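You operate a simulated robot arm through the tools that you are given. There is no shell and no other tool. Be economical: measure what you need, move in short steps, check, and stop when the job is done.

The job below is to be done with a simulated robot arm. You get a single attempt, and the scene is never put back.

Task
Fetch the black hose tape and stand it on top of the white salt block. Fetch the red screw cap and set it on top of the blue spare stall plate. Fetch the grey pipe bung and set it on the plywood bench shelf. Take the white grease tub and put it on the plywood bench shelf. Take the white pipe tape on the cabinet top and put it away on the spares drawer block top. Any order will do. Set down upright: black hose tape, grey pipe bung.

The check looks at the end state, three seconds after you hand in, the way a careful person would. Anything else that was tipped, shoved, dropped, spilled or broken makes it a failure. A push-on lid holds only when it is set on centred and level and pressed home; a screw cap is set on level and turned clockwise until tight.

Robot
A 7-joint arm with a vacuum gripper, on a carriage that runs on a rail from [-1414, 1390] to [355, -349] (x, y) and turns from -3.211 to 2.601 rad about z. Base frame: it is fixed where the carriage stands at the start and does not move with it; the origin is on the floor, on the carriage's upright axis, x ahead of it, y to its left, z up. Units: mm, rad, N and s.
With the tool pointing down near the work surface it reaches from about 300 to 720 mm from the robot's upright axis, wherever it stands. Its first joint turns from -2.897 to 2.897 rad. Places, roughly: black hose tape (5x5x12 cm) [800, 300, 900]; grey pipe bung [500, 750, 1000]; plywood bench shelf [0, 800, 200]; red screw cap (4x4x3 cm) [500, 0, 900]; spare stall plate (26x12x6 cm) [0, 1000, 900]; spares drawer block top [700, 200, 900]; white grease tub [500, -1000, 1000]; white pipe tape (5x5x12 cm) [800, -1000, 1000]; white salt block [750, 250, 1000]. Payload 1.06 kg.
Tool frame: the origin (TCP) lies in the middle of the cups' lips, and z points out of the cups. The gripper has 1 cup of 24 mm across, covering 24 by 24 mm (tool x, y); the bellows give 8 mm. With the vacuum on, a cup seals on a smooth face that it is pressed against (1 to 4 N); it does not hold porous or soft things. The pull reaches 23 N.
Orientation is told as [roll, pitch, yaw] about the base's x, y, z axes, in that order, counted from this pose: with the cups facing straight down, the tool's x points along the base's -x, its y along +y and its z along -z.

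Tools
- The arm moves only by the tool apply_moves. Its argument "commands" is a list of rows, each a list of 6 numbers: the shift along the tool's x, y, z in units of 20 mm (1.0 is 20 mm), then the turn, a rotation vector about the tool's x, y, z in units of 8 degrees (1.0 is 8 degrees). In form: [[x, y, z, wx, wy, wz], ...]. A call has 1 to 20 rows; each row shifts and turns the commanded pose from where the row before left it, along the tool's axes as they then stand. "valve" is the vacuum: 1 switches it on, 0 off, set as the call begins (left out, the last holds). A call with a number of a shift or a turn outside -1 to 1 is refused whole. Each row takes 0.2 s and may step no farther than 50 mm and 0.15 rad from the row before; otherwise, or with a gripper value out of range, the whole call is refused. A pose out of reach is approached as far as the arm can. The call stops where the force on the tool passes 40 N (or 10 N more than at its start, if that is more) or the arm is blocked; 0.2 s more then pass. The pull builds up within a second once a cup has sealed. Time passes only in rows, and 0.2 s behind the last, so rows that do not move give it time. It gives the time, the measured TCP pose, the force on the tool (base axes) and the pull of the vacuum at its end, in the units of the frame above (readings bear some noise), with the torque about the TCP (base axes, N m) and any sound that the robot's microphone picked up.
- Cameras (640 x 400 px; columns grow to the right, rows downward): "scene" is now at [17.3, 165.1, 1482.4]; the picture's right is [0.19, -0.98, 0.00], its down [-0.75, -0.15, -0.65] and it looks along [0.63, 0.12, -0.76] (base axes); focal length 214 px, centre (320, 200). "wrist" rides on the gripper at [78, 19, -96] in the tool frame; the picture's right is [-0.24, 0.97, 0.00], its down [-0.71, -0.17, -0.69] and it looks along [-0.67, -0.16, 0.73] (tool axes); focal length 243 px, centre (320, 200). There is no depth. A picture from a camera that has moved, and an enlarged one, comes with that camera's place and axes in the base frame and with its lens.
- get_image(camera): a new picture of that camera. No time passes.
- slide_trunk(by): slides the trunk up (or, below 0, down) by that many mm; the arm and the scene camera ride with it, the base frame stays. It gives what a move gives, with no picture.
- roll_base(legs): drives the robot by 1 to 6 legs, each [ahead, left, turn to the left] in mm, mm and rad, along the robot's own axes; the way and the turn of a leg run together, so that a leg with both is an arc; at most 1500 mm and 3.142 rad a leg. The arm and the cameras ride along, it lands a little off, and it stops where it bumps. It keeps to its track: a leg is cut to what the track allows. It gives what a move gives.
- pan_tilt(pan, tilt): turns the head with the scene camera to pan (to the left, within 2.705 rad either way) and tilt (down, from -0.506 to 1.204), counted from straight ahead of the robot. It gives what a move gives.
- zoom(camera, box): a new picture of the part [left, top, right, bottom] of that camera's present view, enlarged. No time passes.
- finish_job(): hands the job in; it is judged then, once.

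Go step by step. Nothing tells you exact positions but the pictures and the camera data: compare them with the known pose of the tool, close in by small moves and look again before you grip or let go. The budget is 165 turns and 128 pictures, counting those below and the enlarged ones. Unless the task says otherwise, let go and move clear before handing in, and close with one line.

The tools are called as a command line: name --pt "numbers of a row" for each row, then --argument value for the rest, lists and objects as JSON in quotes. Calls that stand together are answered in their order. apply_moves: Moves the arm, as the interface text tells. Its arguments: {"type":"object","properties":{"commands":{"type":"array"},"valve":{"type":"number"}},"required":["commands"]} The other tools are called the same way: slide_trunk (by) slides the trunk up or down; roll_base (legs) drives the base; pan_tilt (pan, tilt) turns the head that bears the scene camera; get_image (camera) takes a picture; zoom (camera, box) takes an enlarged picture of a part of a camera's view; finish_job () hands the job in.

At the start:

```text
clock: 0.0
position: [244.9, 298.3, 1211.4]
orientation: [0.0, 0.0, 0.001]
force: [-0.2, 0.4, 0.3]
torque: [-0.02, -0.02, 0.02]
pull: 0.0
trunk travel left (down, up): [-425.0, 165.0]
robot x, y, heading: [-0.0, -2.1, -0.001]
head pan, tilt: [0.194, 0.867]
```

scene: 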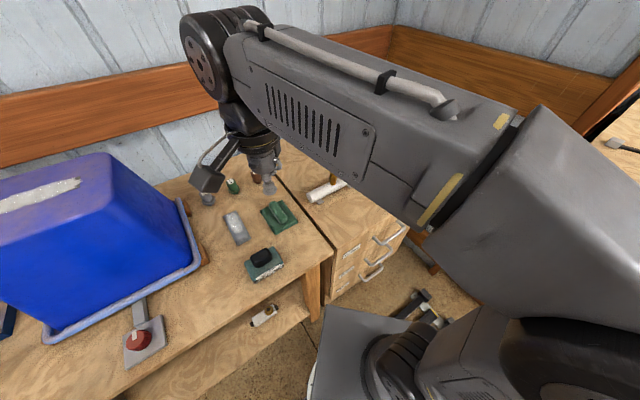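
wrist: 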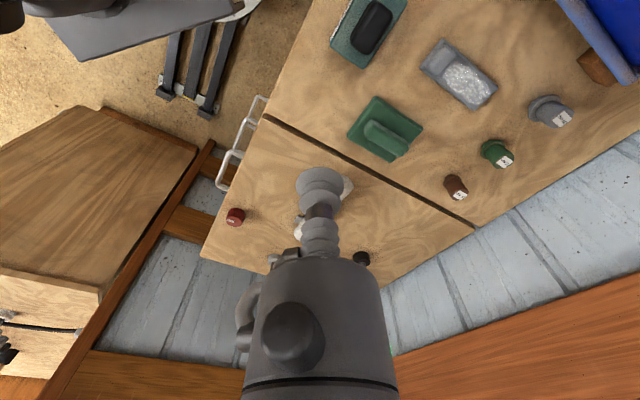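

I see the drawer block with the red cap and a workbench to the left. First I will look round with the head to find everything.

zoom --camera "wrist" --box '[180, 80, 580, 330]'

pan_tilt --pan -0.9 --tilt 0.6

get_image --camera "scene"

pan_tilt --pan 1.3 --tilt 0.8

get_image --camera "scene"

```text
1.60 times, centred on (380, 205) of wrist
camera zoom: at [166.2, 317.1, 1309.2], right [0.24, 0.97, 0.0], down [0.71, -0.17, 0.69], along [0.67, -0.16, -0.73], focal length 388 px, centre (224, 192)
```

zoom: 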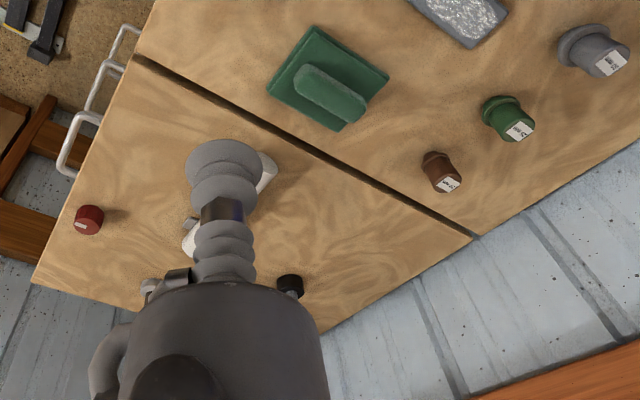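

```text
clock: 1.3
position: [244.6, 298.2, 1214.5]
orientation: [0.001, 0.0, -0.001]
force: [0.6, -0.5, -0.1]
torque: [-0.03, -0.01, 0.01]
pull: 0.1
trunk travel left (down, up): [-425.0, 165.0]
robot x, y, heading: [1.4, -2.1, 0.0]
head pan, tilt: [-0.901, 0.6]
```

```text
124 pictures are left
camera scene: at [-3.6, 81.0, 1504.7], right [-0.78, -0.62, 0.0], down [-0.35, 0.44, -0.82], along [0.51, -0.65, -0.57], focal length 214 px, centre (320, 200)
```

scene: 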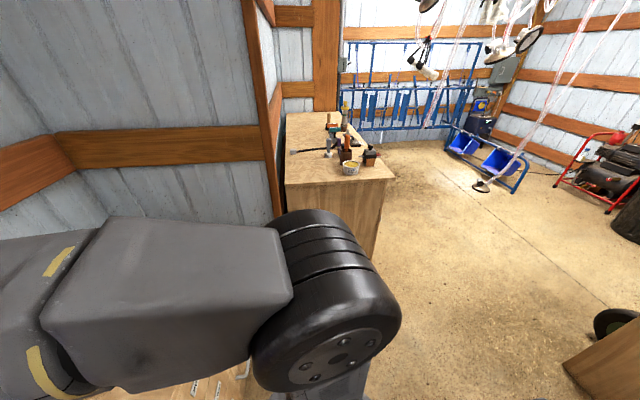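

```text
clock: 3.4
position: [244.0, 298.4, 1212.8]
orientation: [0.001, 0.0, -0.001]
force: [0.2, 0.1, 1.0]
torque: [-0.01, 0.03, -0.03]
pull: 0.0
trunk travel left (down, up): [-425.0, 165.0]
robot x, y, heading: [-0.6, -2.6, -0.0]
head pan, tilt: [1.3, 0.799]
```

```text
123 pictures are left
camera scene: at [-36.9, 228.0, 1487.8], right [0.96, -0.27, 0.0], down [-0.19, -0.69, -0.7], along [0.19, 0.67, -0.72], focal length 214 px, centre (320, 200)
```

scene: 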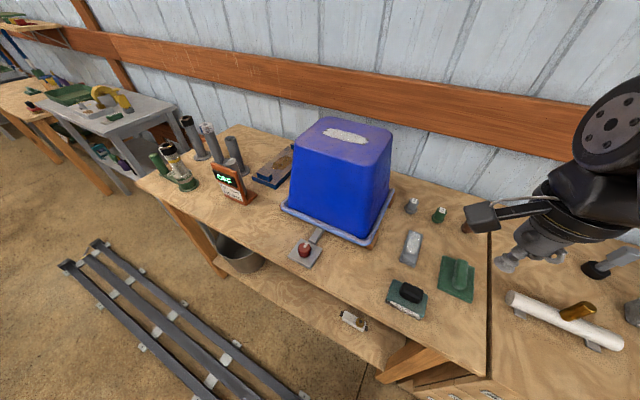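

The bench holds bungs, a blue tub, a stall plate; the drawer block is partly hidden by the gripper. I zoom on the parts of interest.

zoom --camera "scene" --box '[130, 100, 310, 220]'

zoom --camera "scene" --box '[280, 180, 500, 340]'

zoom --camera "scene" --box '[480, 220, 640, 400]'

pan_tilt --pan -0.9 --tilt 0.6

zoom --camera "scene" --box '[270, 80, 410, 220]'

```text
3.33 times, centred on (220, 160) of scene
camera zoom: at [-36.9, 228.0, 1487.8], right [0.96, -0.27, 0.0], down [-0.19, -0.69, -0.7], along [0.19, 0.67, -0.72], focal length 715 px, centre (653, 333)
```

zoom: 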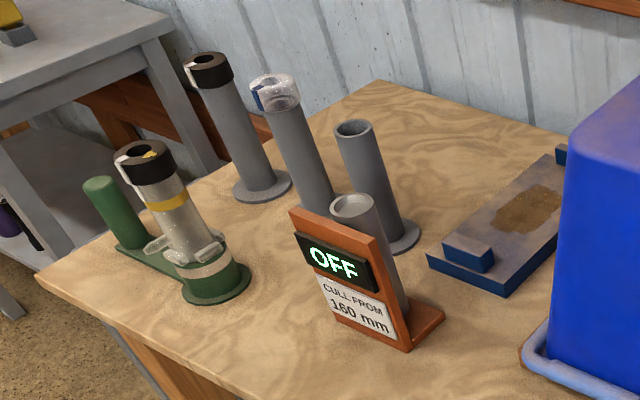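

```text
2.50 times, centred on (390, 260) of scene
camera zoom: at [-36.9, 228.0, 1487.8], right [0.96, -0.27, 0.0], down [-0.19, -0.69, -0.7], along [0.19, 0.67, -0.72], focal length 536 px, centre (145, 50)
```

zoom: 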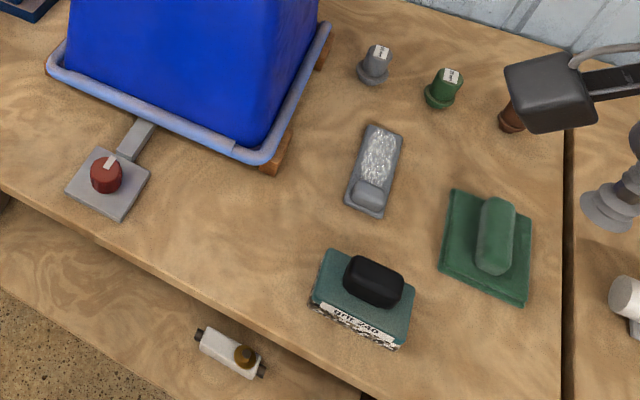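

```text
2.22 times, centred on (560, 310) of scene
camera zoom: at [-36.9, 228.0, 1487.8], right [0.96, -0.27, 0.0], down [-0.19, -0.69, -0.7], along [0.19, 0.67, -0.72], focal length 477 px, centre (-213, -44)
```

zoom: 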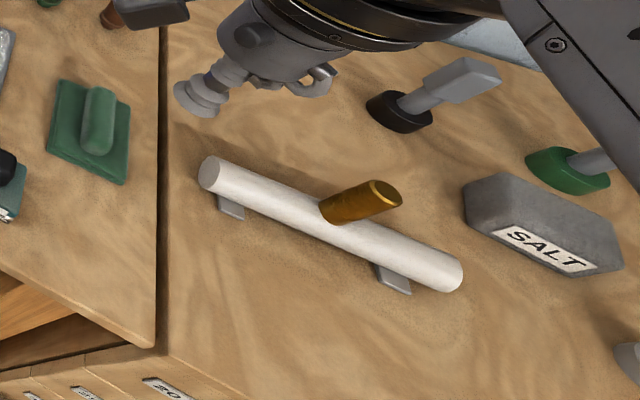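

```text
clock: 5.5
position: [244.2, 300.8, 1211.9]
orientation: [0.0, 0.001, -0.001]
force: [-1.3, 0.8, 0.9]
torque: [-0.01, 0.01, 0.01]
pull: 0.0
trunk travel left (down, up): [-425.0, 165.0]
robot x, y, heading: [1.1, -1.9, -0.005]
head pan, tilt: [-0.901, 0.6]
```

```text
2.86 times, centred on (340, 150) of scene
camera zoom: at [-3.6, 81.0, 1504.7], right [-0.78, -0.62, 0.0], down [-0.35, 0.44, -0.83], along [0.51, -0.65, -0.56], focal length 613 px, centre (263, 343)
```

zoom: 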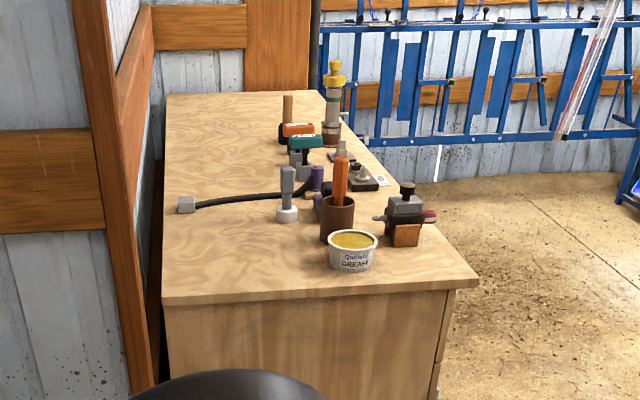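

The tub is open with grease; salt block and tapes stand on the drawer block. I swing the arm aside to see the drawer block freely.

apply_moves --pt "-1 -1 0 0 0 0" --pt "-1 -1 0 0 0 0" --pt "-1 -1 0 0 0 0" --pt "-1 -1 0 0 0 0" --pt "-1 -1 0 0 0 0" --pt "-1 -1 0 0 0 0" --pt "-1 -1 0 0 0 0" --pt "0 -1 0 0 0 0" --pt "0 -1 0 0 0 0" --pt "0 -1 0 0 0 0"

pan_tilt --pan 0.4 --tilt 0.8

get_image --camera "wrist"

get_image --camera "scene"

```text
clock: 7.7
position: [383.9, 100.7, 1211.2]
orientation: [0.0, -0.001, 0.0]
force: [0.1, 0.6, -0.5]
torque: [0.01, 0.0, -0.01]
pull: 0.2
trunk travel left (down, up): [-425.0, 165.0]
robot x, y, heading: [-0.0, 1.6, 0.0]
head pan, tilt: [-0.901, 0.6]
```

```text
clock: 9.1
position: [382.9, 100.8, 1211.7]
orientation: [0.001, 0.0, 0.0]
force: [-0.6, -0.2, 0.4]
torque: [0.0, 0.0, 0.03]
pull: 0.0
trunk travel left (down, up): [-425.0, 165.0]
robot x, y, heading: [-2.4, -0.6, -0.002]
head pan, tilt: [0.4, 0.799]
```

```text
118 pictures are left
camera wrist: at [305.5, 118.8, 1308.6], right [0.24, 0.97, 0.0], down [0.71, -0.17, 0.69], along [0.67, -0.16, -0.73], focal length 243 px, centre (320, 200)
```

wrist: 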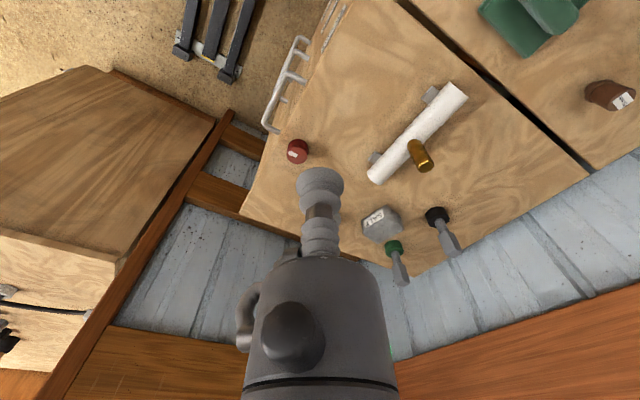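

```text
117 pictures are left
camera scene: at [15.8, 181.6, 1487.8], right [0.39, -0.92, 0.0], down [-0.66, -0.28, -0.7], along [0.64, 0.27, -0.72], focal length 214 px, centre (320, 200)
```

scene: 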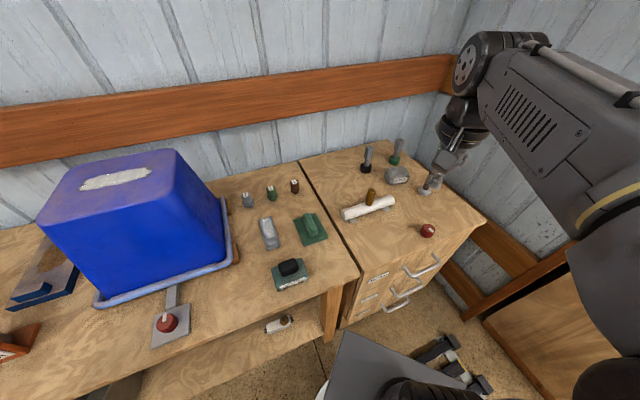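

zoom --camera "scene" --box '[320, 130, 480, 240]'

zoom --camera "wrist" --box '[340, 130, 500, 300]'

zoom --camera "scene" --box '[220, 150, 320, 220]'

```text
3.64 times, centred on (400, 185) of scene
camera zoom: at [15.8, 181.6, 1487.8], right [0.39, -0.92, 0.0], down [-0.66, -0.28, -0.7], along [0.64, 0.27, -0.72], focal length 780 px, centre (29, 254)
```

zoom: 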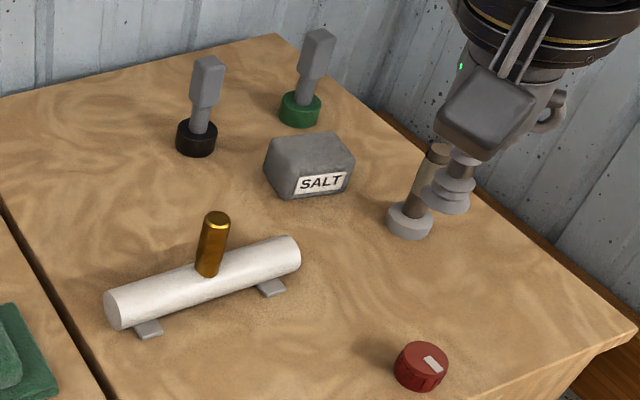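

```text
2.35 times, centred on (420, 215) of wrist
camera zoom: at [305.5, 118.8, 1308.6], right [0.24, 0.97, 0.0], down [0.71, -0.17, 0.69], along [0.67, -0.16, -0.73], focal length 571 px, centre (85, 165)
```

zoom: 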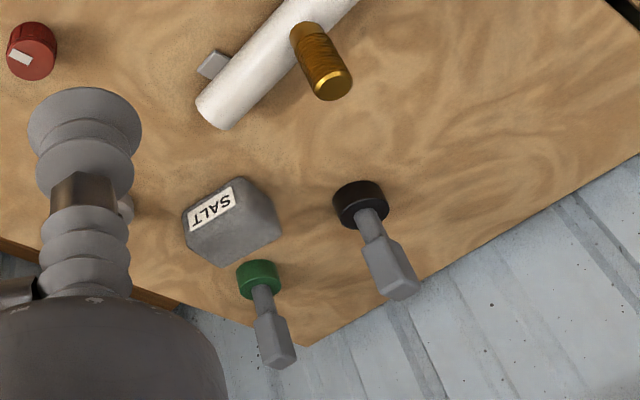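

```text
5.71 times, centred on (270, 185) of scene
camera zoom: at [15.8, 181.6, 1487.8], right [0.39, -0.92, 0.0], down [-0.66, -0.28, -0.7], along [0.64, 0.27, -0.72], focal length 1226 px, centre (606, 286)
```

zoom: 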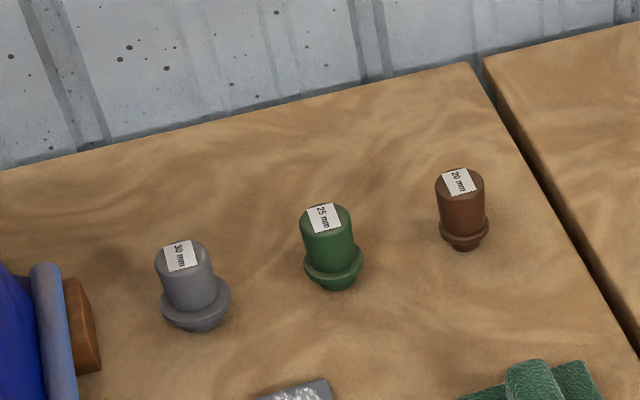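

Everything is set along the rail at about 45 degrees, so I turn the robot to face the bench squarely, then slide right toward the drawer block.

roll_base --legs '[[0, 0, 0.794], [0, -330, 0]]'

pan_tilt --pan 0.0 --tilt 0.7

get_image --camera "wrist"

get_image --camera "scene"

```text
clock: 13.3
position: [436.6, 111.7, 1212.4]
orientation: [0.001, 0.001, 0.774]
force: [-0.1, -0.2, 0.6]
torque: [0.0, 0.04, -0.01]
pull: 0.1
trunk travel left (down, up): [-425.0, 165.0]
robot x, y, heading: [235.0, -228.0, 0.781]
head pan, tilt: [0.4, 0.799]
```

```text
clock: 14.2
position: [437.5, 111.8, 1212.1]
orientation: [0.001, -0.001, 0.776]
force: [-0.2, 0.3, -0.4]
torque: [0.01, 0.02, 0.01]
pull: 0.0
trunk travel left (down, up): [-425.0, 165.0]
robot x, y, heading: [233.8, -230.8, 0.775]
head pan, tilt: [0.0, 0.7]
```

```text
113 pictures are left
camera wrist: at [367.2, 69.8, 1308.6], right [-0.51, 0.86, 0.0], down [0.63, 0.37, 0.69], along [0.59, 0.35, -0.73], focal length 243 px, centre (320, 200)
```

wrist: 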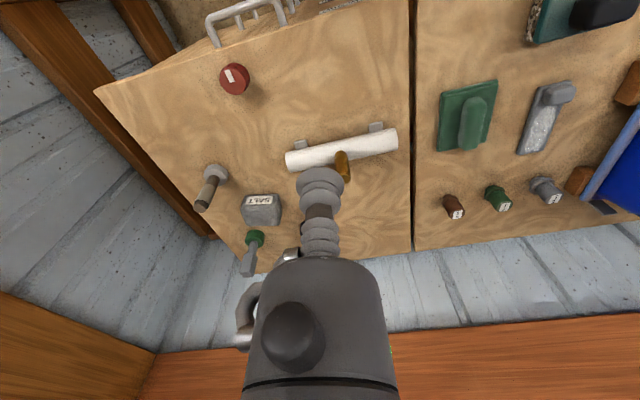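

```text
112 pictures are left
camera scene: at [145.6, -104.4, 1496.0], right [0.7, -0.71, 0.0], down [-0.46, -0.45, -0.76], along [0.55, 0.54, -0.64], focal length 214 px, centre (320, 200)
```

scene: 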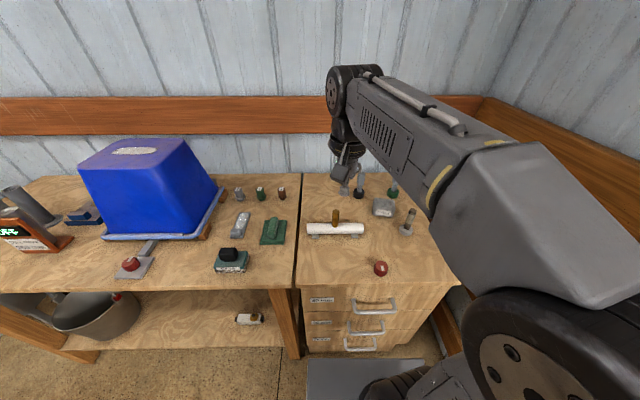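

Now facing squarely. I shift the arm left to see the black tape and salt block unobstructed from the wrist.

apply_moves --pt "-0.5 1 0 0 0 0" --pt "-0.5 1 0 0 0 0" --pt "-0.5 1 0 0 0 0" --pt "-0.5 1 0 0 0 0" --pt "-0.5 1 0 0 0 0" --pt "-0.5 1 0.5 0 0 0" --pt "-0.5 1 0.5 0 0 0" --pt "-0.5 1 0.5 0 0 0"

get_image --camera "wrist"

zoom --camera "scene" --box '[290, 150, 470, 290]'

```text
clock: 16.0
position: [380.7, 282.7, 1180.7]
orientation: [-0.001, -0.001, 0.776]
force: [-0.1, 0.4, 0.2]
torque: [0.04, 0.01, -0.02]
pull: 0.1
trunk travel left (down, up): [-425.0, 165.0]
robot x, y, heading: [232.7, -225.5, 0.772]
head pan, tilt: [0.0, 0.7]
```

```text
111 pictures are left
camera wrist: at [311.1, 241.7, 1278.1], right [-0.51, 0.86, 0.0], down [0.63, 0.37, 0.69], along [0.59, 0.35, -0.73], focal length 243 px, centre (320, 200)
```

wrist: 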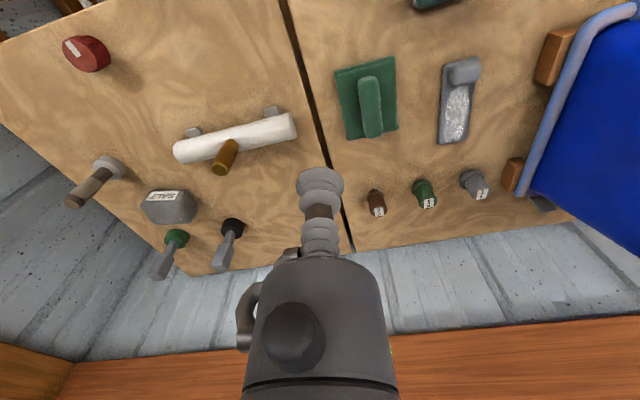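

```text
2.86 times, centred on (380, 220) of scene
camera zoom: at [145.6, -104.4, 1496.0], right [0.7, -0.71, 0.0], down [-0.46, -0.45, -0.76], along [0.55, 0.54, -0.64], focal length 613 px, centre (149, 143)
```

zoom: 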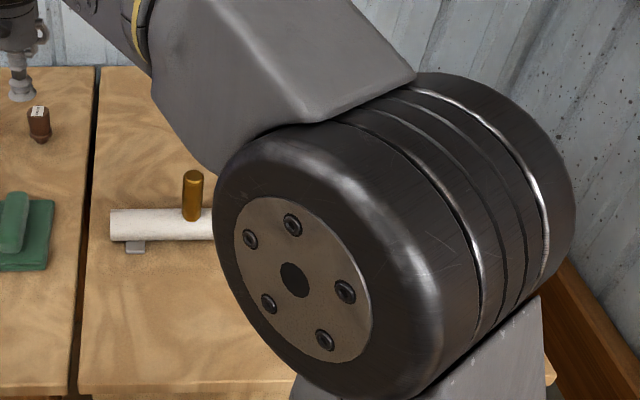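

zoom --camera "wrist" --box '[130, 170, 290, 280]'

```text
3.64 times, centred on (210, 225) of wrist
camera zoom: at [311.1, 241.7, 1278.1], right [-0.51, 0.86, 0.0], down [0.63, 0.37, 0.69], along [0.59, 0.35, -0.73], focal length 882 px, centre (720, 109)
```

zoom: 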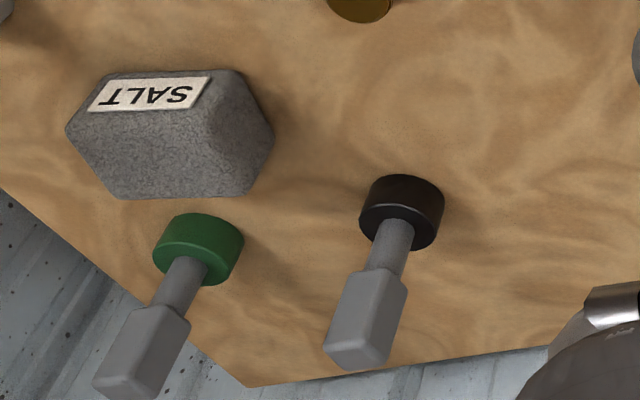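

The black tape stands upright with its handle top near (777, 289, 1021). I carry the cup over it, high first, to see whether the arm reaches.

apply_moves --pt "-0.95 -0.91 0 0 0 0" --pt "-0.95 -0.91 0 0 0 0" --pt "-0.95 -0.91 0 0 0 0" --pt "-0.95 -0.91 0.2 0 0 0" --pt "-0.95 -0.91 0.5 0 0 0" --pt "-0.95 -0.91 0.5 0 0 0" --pt "-0.95 -0.91 0.5 0 0 0" --pt "-0.95 -0.91 0.5 0 0 0" --pt "-0.95 -0.91 0.5 0 0 0" --pt "-0.95 -0.91 0.5 0 0 0" --pt "-0.95 -0.91 0.5 0 0 0" --pt "-0.95 -0.91 0.5 0 0 0" --pt "-0.95 -0.91 0.5 0 0 0" --pt "-0.95 -0.91 0 0 0 0" --pt "-0.95 -0.91 0 0 0 0"

get_image --camera "wrist"

get_image --camera "scene"

```text
clock: 19.2
position: [721.8, 257.5, 1084.7]
orientation: [0.0, 0.0, 0.774]
force: [-0.8, 0.0, 1.3]
torque: [-0.03, 0.0, 0.01]
pull: 0.1
out of reach, approached as far as the arm can: row 12, 13, 14, 15
trunk travel left (down, up): [-425.0, 165.0]
robot x, y, heading: [229.0, -225.4, 0.773]
head pan, tilt: [0.0, 0.7]
```

```text
108 pictures are left
camera wrist: at [652.0, 215.6, 1180.6], right [-0.51, 0.86, 0.0], down [0.63, 0.37, 0.68], along [0.59, 0.35, -0.73], focal length 243 px, centre (320, 200)
```

wrist: 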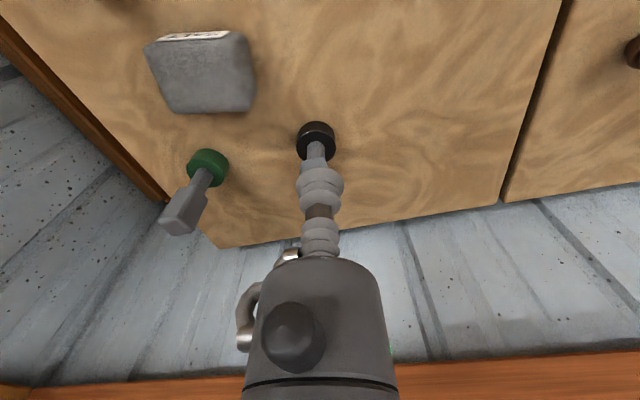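

```text
107 pictures are left
camera scene: at [145.6, -104.2, 1496.0], right [0.7, -0.71, 0.0], down [-0.46, -0.45, -0.76], along [0.55, 0.54, -0.64], focal length 214 px, centre (320, 200)
```

scene: 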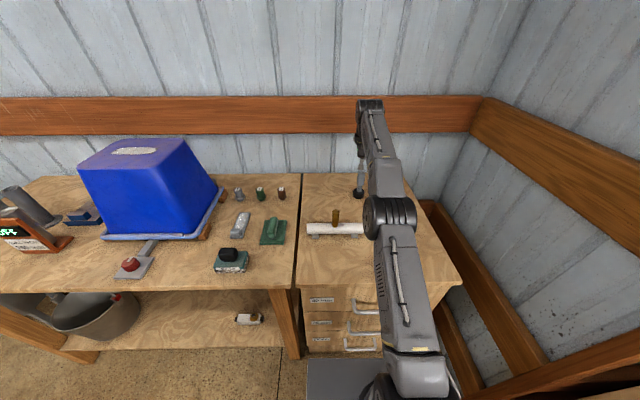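

At this trunk height the arm falls about 60 mm short with the tool straight down. I zoom on the handles, then raise the trunk to test for more reach.

zoom --camera "wrist" --box '[140, 100, 360, 240]'

slide_trunk --by 120

apply_moves --pt "-1 0 0 0 0 0" --pt "-1 0 0.5 0 0 0" --pt "-1 0 1 0 0 0" --pt "0 0 1 0 0 0" --pt "0 0 1 0 0 0" --pt "0 0 1 0 0 0"

get_image --camera "wrist"

```text
2.86 times, centred on (250, 170) of wrist
camera zoom: at [652.0, 215.6, 1180.6], right [-0.51, 0.86, 0.0], down [0.63, 0.37, 0.68], along [0.59, 0.35, -0.73], focal length 693 px, centre (520, 286)
```

zoom: 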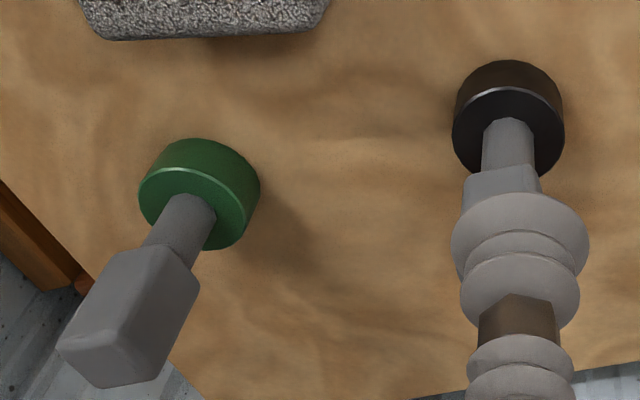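

```text
clock: 20.7
position: [722.0, 258.0, 1205.0]
orientation: [-0.001, 0.001, 0.775]
force: [-0.4, -0.3, 0.5]
torque: [0.01, 0.0, -0.01]
pull: 0.0
trunk travel left (down, up): [-545.0, 45.0]
robot x, y, heading: [235.9, -233.3, 0.774]
head pan, tilt: [0.0, 0.7]
```

```text
clock: 22.1
position: [732.4, 266.3, 1105.5]
orientation: [0.0, -0.001, 0.774]
force: [0.1, 1.2, 0.1]
torque: [-0.02, 0.04, 0.02]
pull: 0.0
out of reach, approached as far as the arm can: row 1, 2, 3
trunk travel left (down, up): [-545.0, 45.0]
robot x, y, heading: [231.2, -228.2, 0.777]
head pan, tilt: [0.0, 0.7]
```

```text
105 pictures are left
camera wrist: at [662.4, 224.7, 1202.3], right [-0.51, 0.86, 0.0], down [0.63, 0.37, 0.68], along [0.59, 0.35, -0.73], focal length 243 px, centre (320, 200)
```

wrist: 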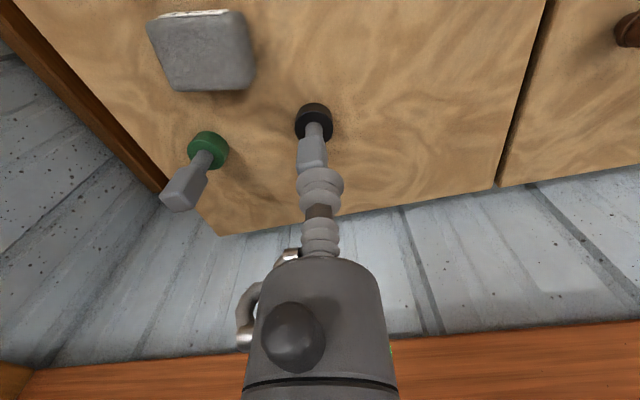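

Raising helped; I go on forward and down at this trunk height.

apply_moves --pt "0 0 1 0 0 0" --pt "-0.5 0 1 0 0 0" --pt "-0.6 0 0.5 0 0 0" --pt "-0.6 0 0 0 0 0" --pt "-0.6 0 0 0 0 0"

get_image --camera "wrist"

```text
clock: 23.3
position: [754.2, 285.4, 1054.9]
orientation: [0.001, -0.003, 0.774]
force: [-0.2, -0.5, 0.3]
torque: [0.07, -0.01, 0.07]
pull: 0.1
out of reach, approached as far as the arm can: row 4, 5
trunk travel left (down, up): [-545.0, 45.0]
robot x, y, heading: [233.4, -227.5, 0.771]
head pan, tilt: [0.0, 0.7]
```

```text
104 pictures are left
camera wrist: at [684.7, 243.3, 1150.9], right [-0.51, 0.86, 0.0], down [0.63, 0.37, 0.68], along [0.59, 0.35, -0.73], focal length 243 px, centre (320, 200)
```

wrist: 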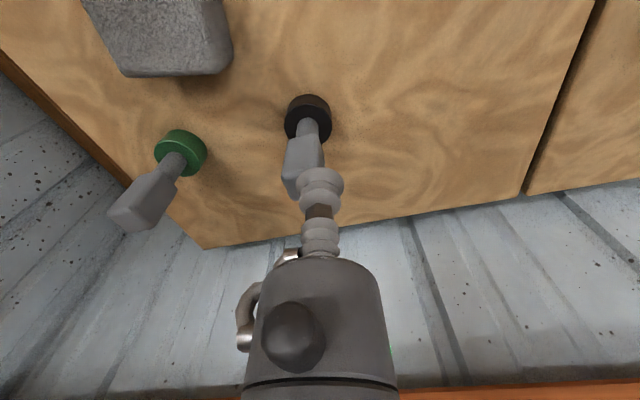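

Only ~20 mm short now. I raise the trunk the last 45 mm and tilt the tool about 6 degrees outward, which should complete the reach.

slide_trunk --by 44

apply_moves --pt "0 -0.35 0.8 0 -0.4 0" --pt "0 -0.35 0.8 0 -0.4 0" --pt "-0.5 0 0.7 0 0 0" --pt "-0.5 0 0 0 0 0"

get_image --camera "wrist"

```text
clock: 24.2
position: [753.6, 285.9, 1097.8]
orientation: [0.001, 0.001, 0.775]
force: [-0.1, -0.2, 0.3]
torque: [-0.02, 0.0, 0.0]
pull: 0.0
trunk travel left (down, up): [-589.0, 1.0]
robot x, y, heading: [233.4, -227.3, 0.774]
head pan, tilt: [0.0, 0.7]
```

```text
clock: 25.2
position: [779.6, 291.4, 1056.4]
orientation: [0.0, -0.11, 0.776]
force: [0.0, -0.1, 0.0]
torque: [0.0, -0.03, 0.01]
pull: 0.0
trunk travel left (down, up): [-589.0, 1.0]
robot x, y, heading: [229.8, -226.3, 0.777]
head pan, tilt: [0.0, 0.7]
```

```text
103 pictures are left
camera wrist: at [703.4, 242.7, 1142.4], right [-0.51, 0.86, 0.03], down [0.57, 0.32, 0.76], along [0.64, 0.4, -0.65], focal length 243 px, centre (320, 200)
```

wrist: 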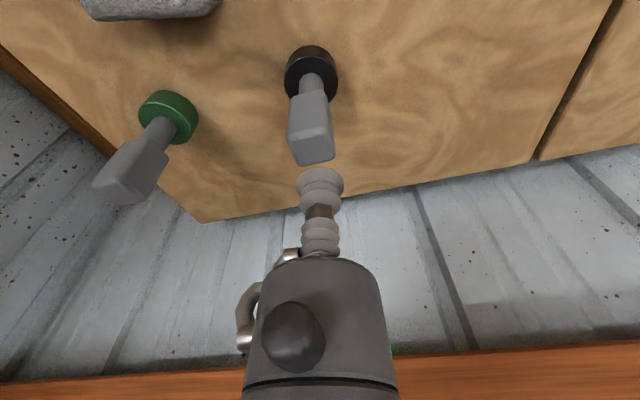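

The cup is now nearly above the handle. I zoom to check centring.

zoom --camera "wrist" --box '[240, 30, 400, 230]'

zoom --camera "scene" --box '[300, 120, 420, 220]'

```text
2.00 times, centred on (320, 130) of wrist
camera zoom: at [703.4, 242.7, 1142.4], right [-0.51, 0.86, 0.03], down [0.57, 0.32, 0.76], along [0.64, 0.4, -0.65], focal length 485 px, centre (320, 340)
```

zoom: 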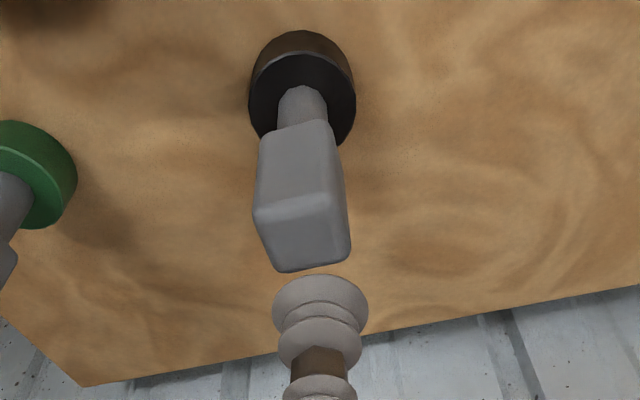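

```text
4.00 times, centred on (360, 170) of scene
camera zoom: at [145.9, -104.3, 1660.1], right [0.7, -0.71, 0.0], down [-0.46, -0.45, -0.76], along [0.55, 0.54, -0.64], focal length 858 px, centre (160, 320)
```

zoom: 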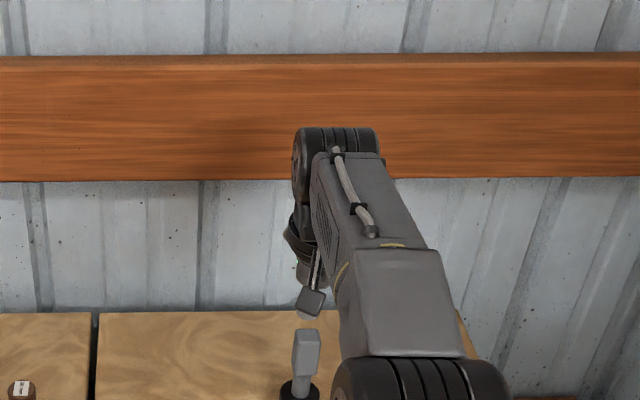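

The handle top is about 26 mm across, centred near (783, 288); I centre on it and come down to just above, then look again.

apply_moves --pt "0.05 -0.12 0.4 0 0 0" --pt "0.05 -0.12 0.4 0 0 0" --pt "0.05 0 0.4 0 0 0"

zoom --camera "wrist" --box '[240, 80, 400, 230]'

```text
clock: 26.0
position: [782.5, 287.2, 1031.1]
orientation: [0.001, -0.11, 0.775]
force: [-0.6, 0.7, 0.0]
torque: [0.01, 0.01, -0.02]
pull: 0.1
trunk travel left (down, up): [-589.0, 1.0]
robot x, y, heading: [231.2, -230.9, 0.776]
head pan, tilt: [0.0, 0.7]
```

```text
2.67 times, centred on (320, 155) of wrist
camera zoom: at [706.6, 238.5, 1118.3], right [-0.51, 0.86, 0.03], down [0.57, 0.32, 0.76], along [0.64, 0.4, -0.65], focal length 647 px, centre (320, 320)
```

zoom: 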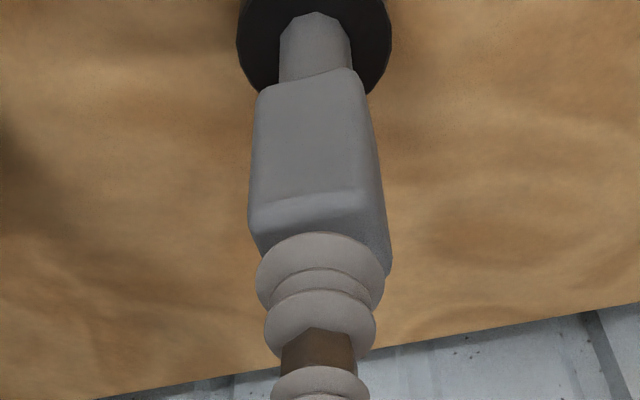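

Centring looks right. I switch the vacuum on and press down gently.

apply_moves --pt "0 0 0.25 0 0 0" --pt "0 0 0.2 0 0 0" --pt "0 0 0.1 0 0 0" --pt "0 0 0.1 0 0 0" --pt "0 0 0 0 0 0" --pt "0 0 0 0 0 0" --valve 1

```text
clock: 27.4
position: [783.6, 288.6, 1016.7]
orientation: [0.001, -0.112, 0.777]
force: [0.2, 0.0, -0.2]
torque: [-0.03, 0.05, -0.05]
pull: 0.0
trunk travel left (down, up): [-589.0, 1.0]
robot x, y, heading: [232.0, -232.3, 0.775]
head pan, tilt: [0.0, 0.7]
```

apply_moves --pt "0 0 0.1 0 0 0" --pt "0 0 0.1 0 0 0" --pt "0 0 0 0 0 0"

zoom --camera "wrist" --box '[240, 80, 400, 230]'

```text
clock: 28.2
position: [785.4, 290.0, 1014.9]
orientation: [0.001, -0.112, 0.774]
force: [-0.2, -0.1, 2.7]
torque: [0.0, 0.01, -0.03]
pull: 0.0
trunk travel left (down, up): [-589.0, 1.0]
robot x, y, heading: [231.8, -227.4, 0.775]
head pan, tilt: [0.0, 0.7]
```

```text
2.67 times, centred on (320, 155) of wrist
camera zoom: at [707.7, 239.9, 1101.1], right [-0.51, 0.86, 0.03], down [0.57, 0.32, 0.76], along [0.64, 0.41, -0.65], focal length 647 px, centre (320, 320)
```

zoom: 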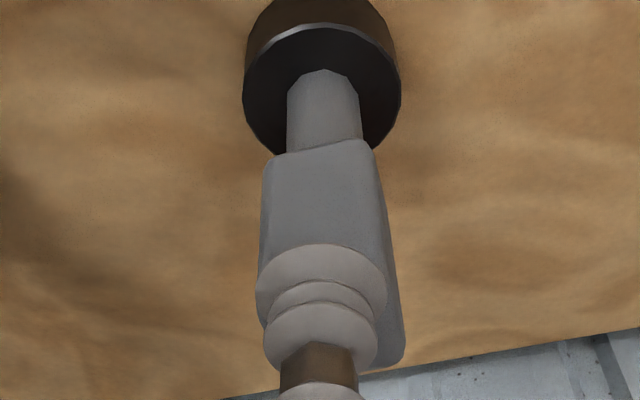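

Contact is felt but no seal: the cup sits slightly near the front edge and is tilted. I lift a little, move ~4 mm outward with less tilt, and retry.

apply_moves --pt "0 0 -0.5 0 0 0" --pt "-0.2 0.05 0 0 0.4 0" --pt "0 0 0 0 0 0"

zoom --camera "wrist" --box '[240, 80, 400, 230]'

```text
clock: 29.0
position: [779.6, 285.4, 1023.9]
orientation: [-0.001, -0.055, 0.774]
force: [-0.1, -0.8, 0.4]
torque: [0.02, 0.03, 0.0]
pull: 0.0
out of reach, approached as far as the arm can: row 2
trunk travel left (down, up): [-589.0, 1.0]
robot x, y, heading: [233.2, -229.0, 0.771]
head pan, tilt: [0.0, 0.7]
```

```text
2.67 times, centred on (320, 155) of wrist
camera zoom: at [706.8, 239.6, 1115.8], right [-0.51, 0.86, 0.01], down [0.6, 0.35, 0.72], along [0.62, 0.38, -0.69], focal length 647 px, centre (320, 320)
```

zoom: 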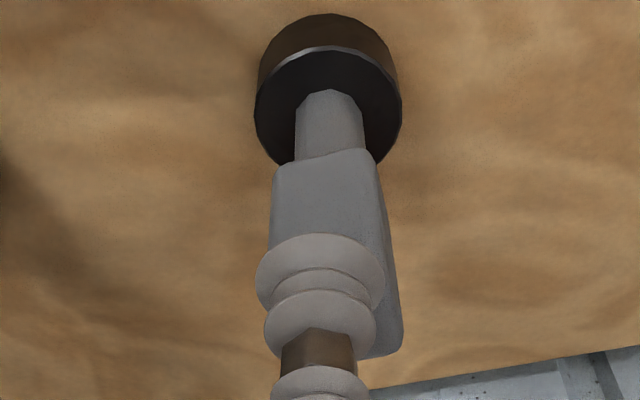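

That pose is out of reach, so the 6 degree tilt returns. I lift for an unhidden view of the handle top to centre exactly.

apply_moves --pt "0 0 -0.5 0 -0.4 0" --pt "0 0 -0.5 0 0 0" --pt "0 0 -0.5 0 0 0"

zoom --camera "wrist" --box '[270, 80, 370, 200]'

```text
clock: 29.8
position: [778.3, 282.3, 1055.1]
orientation: [-0.001, -0.112, 0.775]
force: [-0.7, 0.4, -0.1]
torque: [-0.02, 0.0, 0.02]
pull: 0.0
trunk travel left (down, up): [-589.0, 1.0]
robot x, y, heading: [235.8, -228.7, 0.776]
head pan, tilt: [0.0, 0.7]
```

```text
3.33 times, centred on (320, 140) of wrist
camera zoom: at [701.0, 233.8, 1141.5], right [-0.51, 0.86, 0.03], down [0.57, 0.32, 0.76], along [0.64, 0.41, -0.65], focal length 809 px, centre (320, 400)
```

zoom: 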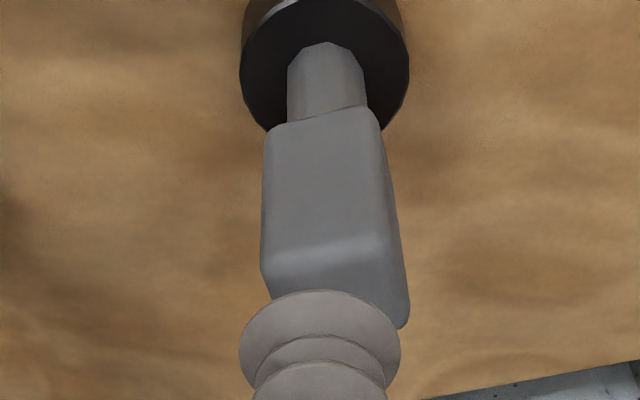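

The handle moved slightly and stands at about (790, 296), its flat front face toward the robot. I will grip that face with the tool horizontal; first I back off and measure the salt block beside it.

apply_moves --pt "0 0 -1 0 0.4 0" --pt "1 0 -1 0 0.4 0" --pt "1 0 -1 0 0 0" --pt "1 0 -1 0 0 0" --pt "1 0 0 0 0 0" --pt "1 0 0 0 0 0" --pt "1 0 0 0 0 0" --pt "1 0 0 0 0 0" --valve 0

get_image --camera "wrist"

zoom --camera "wrist" --box '[160, 60, 360, 210]'

```text
clock: 31.6
position: [675.2, 181.6, 1132.8]
orientation: [-0.002, -0.001, 0.775]
force: [-0.7, 0.3, -0.1]
torque: [0.01, 0.0, -0.02]
pull: 0.1
trunk travel left (down, up): [-589.0, 1.0]
robot x, y, heading: [234.5, -226.3, 0.773]
head pan, tilt: [0.0, 0.7]
```

```text
96 pictures are left
camera wrist: at [605.5, 140.4, 1229.6], right [-0.51, 0.86, 0.0], down [0.63, 0.37, 0.69], along [0.59, 0.35, -0.73], focal length 243 px, centre (320, 200)
```

wrist: 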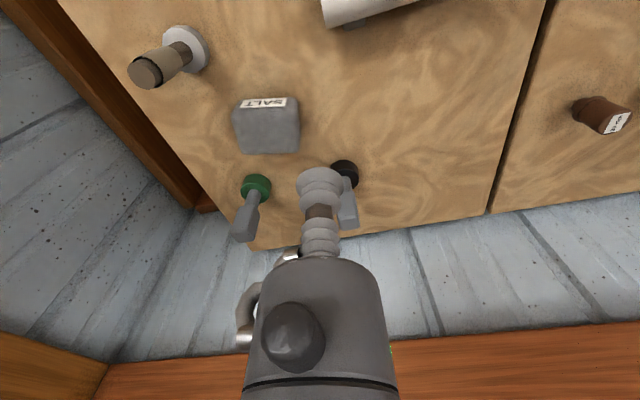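

```text
2.67 times, centred on (260, 135) of wrist
camera zoom: at [605.5, 140.4, 1229.6], right [-0.51, 0.86, 0.0], down [0.63, 0.37, 0.69], along [0.59, 0.35, -0.73], focal length 647 px, centre (480, 373)
```

zoom: 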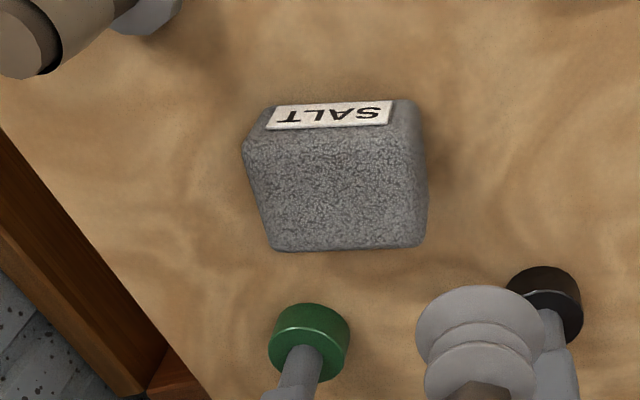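

The salt block's top is about 70×50 mm centred near (756, 158, 965). Now I turn the tool half round so the camera will ride on top when I lay the tool horizontal.

apply_moves --pt "0.5 0 -0.5 0 0 1" --pt "0 0 0 0 0 1" --pt "0 0 0 0 0 1" --pt "0 0 0 0 0 1" --pt "0 0 0 0 0 1" --pt "0 0 0 0 0 1" --pt "0 0 0 0 0 1" --pt "0 0 0 0 0 1" --pt "0 0 0 0 0 1" --pt "0 0 0 0 0 1" --pt "0 0 0 0 0 1"

```text
clock: 34.0
position: [668.6, 176.9, 1140.9]
orientation: [0.001, -0.001, -0.762]
force: [1.0, 0.3, -0.4]
torque: [-0.02, 0.01, 0.0]
pull: 0.0
trunk travel left (down, up): [-589.0, 1.0]
robot x, y, heading: [229.9, -227.0, 0.776]
head pan, tilt: [0.0, 0.7]
```

apply_moves --pt "0 0 0 0 0 1" --pt "0 0 0 0 0 1" --pt "0 0 0 0 0 1" --pt "0 0 0 0 0 1" --pt "0 0 0 0 0 1" --pt "0 0 0 0 0 1" --pt "0 0 0 0 0 1" --pt "0 0 0 0 0 1" --pt "0 0 0 0 0 1" --pt "0 0 0 0 0 1" --pt "0 0 0 0 0 1" --pt "0 0 0 0 0 0.5"

apply_moves --pt "-0.3 0 0 0 1 0" --pt "-0.3 0 0 0 1 0" --pt "-0.3 0 0 0 1 0" --pt "0 0 0 0 1 0" --pt "0 0 0 0 1 0" --pt "0 0 0 0 1 0" --pt "0 0 0 0 1 0" --pt "0 0 0 0 1 0" --pt "0 0 0 0 1 0" --pt "0 0 0 0 1 0" --pt "0 0 0 0 0.75 0"

get_image --camera "wrist"

get_image --camera "scene"

```text
clock: 36.6
position: [666.8, 176.5, 1141.8]
orientation: [0.0, 0.001, -2.368]
force: [-0.1, -0.7, 0.9]
torque: [-0.02, 0.01, 0.0]
pull: 0.1
trunk travel left (down, up): [-589.0, 1.0]
robot x, y, heading: [231.7, -227.7, 0.773]
head pan, tilt: [0.0, 0.7]
```

```text
clock: 39.0
position: [653.6, 163.9, 1140.0]
orientation: [-0.004, 1.503, -2.371]
force: [0.0, -0.1, 1.1]
torque: [0.0, 0.01, -0.02]
pull: 0.1
out of reach, approached as far as the arm can: row 6
trunk travel left (down, up): [-589.0, 1.0]
robot x, y, heading: [233.0, -230.1, 0.775]
head pan, tilt: [0.0, 0.7]
```

```text
94 pictures are left
camera wrist: at [603.4, 86.7, 1225.6], right [0.67, -0.7, -0.23], down [-0.64, -0.39, -0.66], along [0.37, 0.59, -0.71], focal length 243 px, centre (320, 200)
```

wrist: 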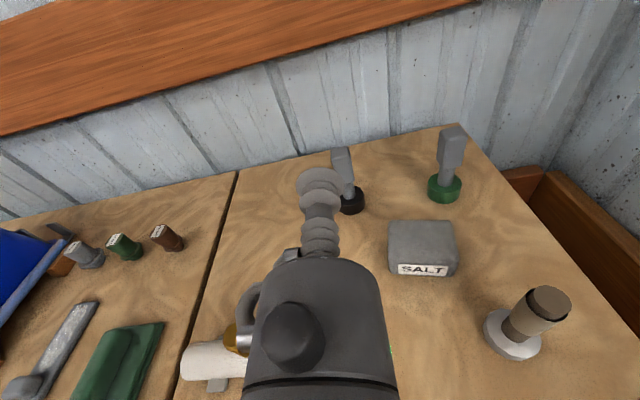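

```text
93 pictures are left
camera scene: at [146.0, -104.6, 1660.1], right [0.7, -0.71, 0.0], down [-0.46, -0.45, -0.76], along [0.55, 0.54, -0.64], focal length 214 px, centre (320, 200)
```

scene: 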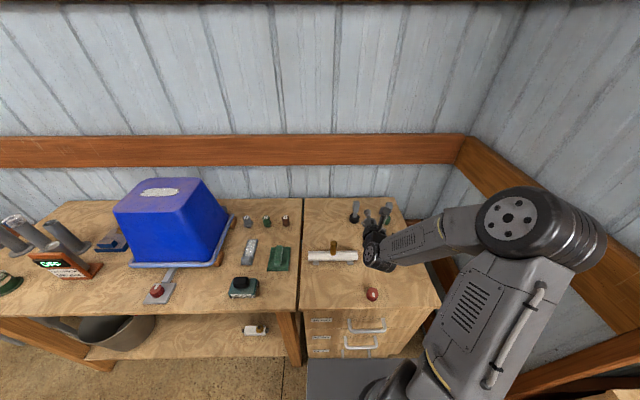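

The tool lies horizontal and I have a natural view. I zoom on the black tape to measure its handle face.

zoom --camera "wrist" --box '[290, 120, 480, 240]'

```text
3.33 times, centred on (385, 180) of wrist
camera zoom: at [603.4, 86.7, 1225.6], right [0.67, -0.7, -0.23], down [-0.64, -0.39, -0.66], along [0.37, 0.59, -0.71], focal length 809 px, centre (103, 267)
```

zoom: 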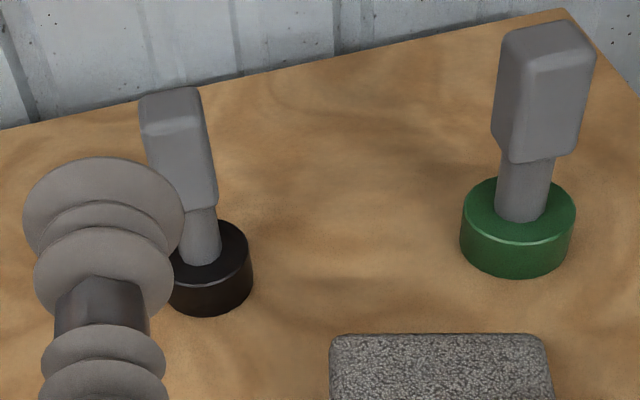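

The face to grip is at about (784, 288), z 972–1016. I go forward above it first with a slightly eased tilt, then look.

apply_moves --pt "0 0 0 0 -0.5 0" --pt "-0.317 0 0.936 0 0 0" --pt "-0.317 0 0.936 0 0 0" --pt "-0.317 0 0.936 0 0 0" --pt "-0.317 0 0.936 0 0 0" --pt "-0.317 0 0.936 0 0 0" --pt "-0.317 0 0.936 0 0 0" --pt "-0.317 0 0.936 0 0 0" --pt "-0.317 0 0.936 0 0 0" --pt "-0.317 0 0.9 0 0 0"

get_image --camera "wrist"

zoom --camera "scene" --box '[290, 170, 450, 290]'

```text
clock: 41.2
position: [768.8, 274.2, 1060.0]
orientation: [-0.002, 1.431, -2.369]
force: [-0.5, -0.8, 0.0]
torque: [0.0, -0.02, -0.03]
pull: 0.0
trunk travel left (down, up): [-589.0, 1.0]
robot x, y, heading: [232.5, -227.8, 0.774]
head pan, tilt: [0.0, 0.7]
```

```text
91 pictures are left
camera wrist: at [722.0, 202.2, 1151.9], right [0.66, -0.72, -0.23], down [-0.67, -0.42, -0.61], along [0.34, 0.56, -0.76], focal length 243 px, centre (320, 200)
```

wrist: 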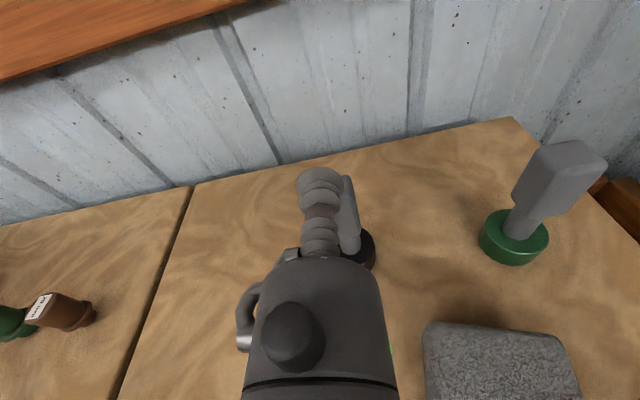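

```text
3.33 times, centred on (370, 230) of scene
camera zoom: at [145.7, -104.4, 1660.1], right [0.7, -0.71, 0.0], down [-0.46, -0.45, -0.76], along [0.55, 0.54, -0.64], focal length 715 px, centre (153, 100)
```

zoom: 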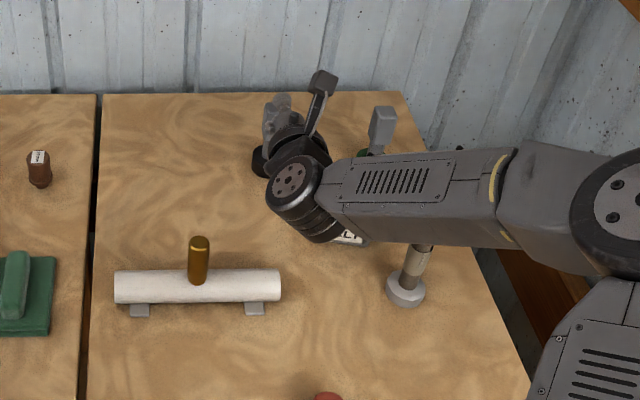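

The wrist clears the salt block by a small margin. I ease the tilt slightly, lower to the handle height in front of the face, and check.

apply_moves --pt "0 0.1 0 0 -0.25 0" --pt "-0.473 0 0.05 0 0 0" --pt "-0.473 0 0.05 0 0 0" --pt "-0.473 0 0.05 0 0 0" --pt "-0.473 0 0.05 0 0 0" --pt "-0.473 0 0.05 0 0 0" --pt "-0.473 0 0.05 0 0 0"

get_image --camera "wrist"

zoom --camera "scene" --box '[290, 170, 450, 290]'

```text
clock: 42.8
position: [767.2, 270.7, 1002.3]
orientation: [0.002, 1.397, -2.363]
force: [-0.7, 0.0, 0.3]
torque: [0.0, 0.0, -0.02]
pull: 0.1
trunk travel left (down, up): [-589.0, 1.0]
robot x, y, heading: [232.9, -228.9, 0.777]
head pan, tilt: [0.0, 0.7]
```

```text
89 pictures are left
camera wrist: at [722.0, 199.8, 1097.9], right [0.65, -0.72, -0.23], down [-0.69, -0.44, -0.58], along [0.32, 0.54, -0.78], focal length 243 px, centre (320, 200)
```

wrist: 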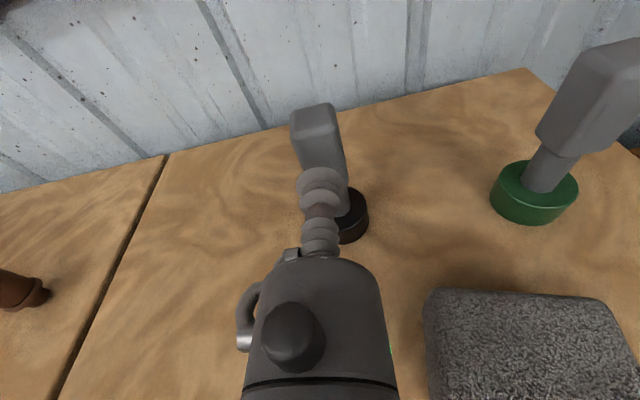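

```text
3.33 times, centred on (370, 230) of scene
camera zoom: at [145.7, -104.4, 1660.1], right [0.7, -0.71, 0.0], down [-0.46, -0.45, -0.76], along [0.55, 0.54, -0.64], focal length 715 px, centre (153, 100)
```

zoom: 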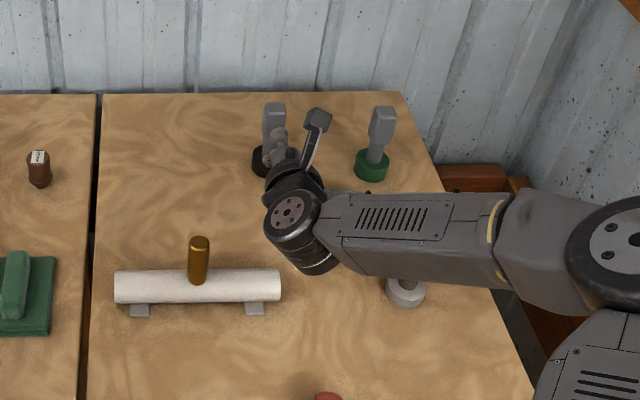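

zoom --camera "wrist" --box '[260, 90, 400, 250]'

```text
2.50 times, centred on (330, 170) of wrist
camera zoom: at [722.0, 199.8, 1097.9], right [0.65, -0.72, -0.23], down [-0.69, -0.44, -0.58], along [0.32, 0.54, -0.78], focal length 606 px, centre (295, 275)
```

zoom: 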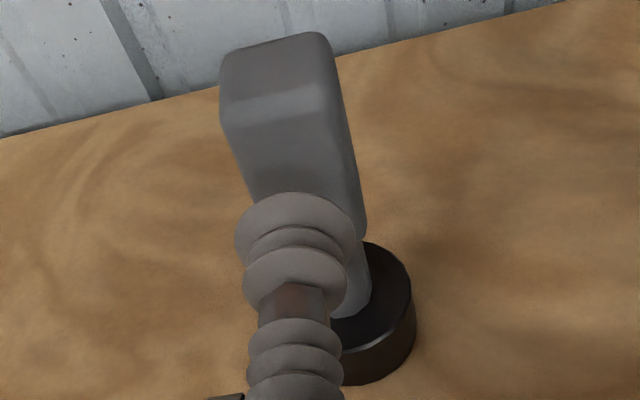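

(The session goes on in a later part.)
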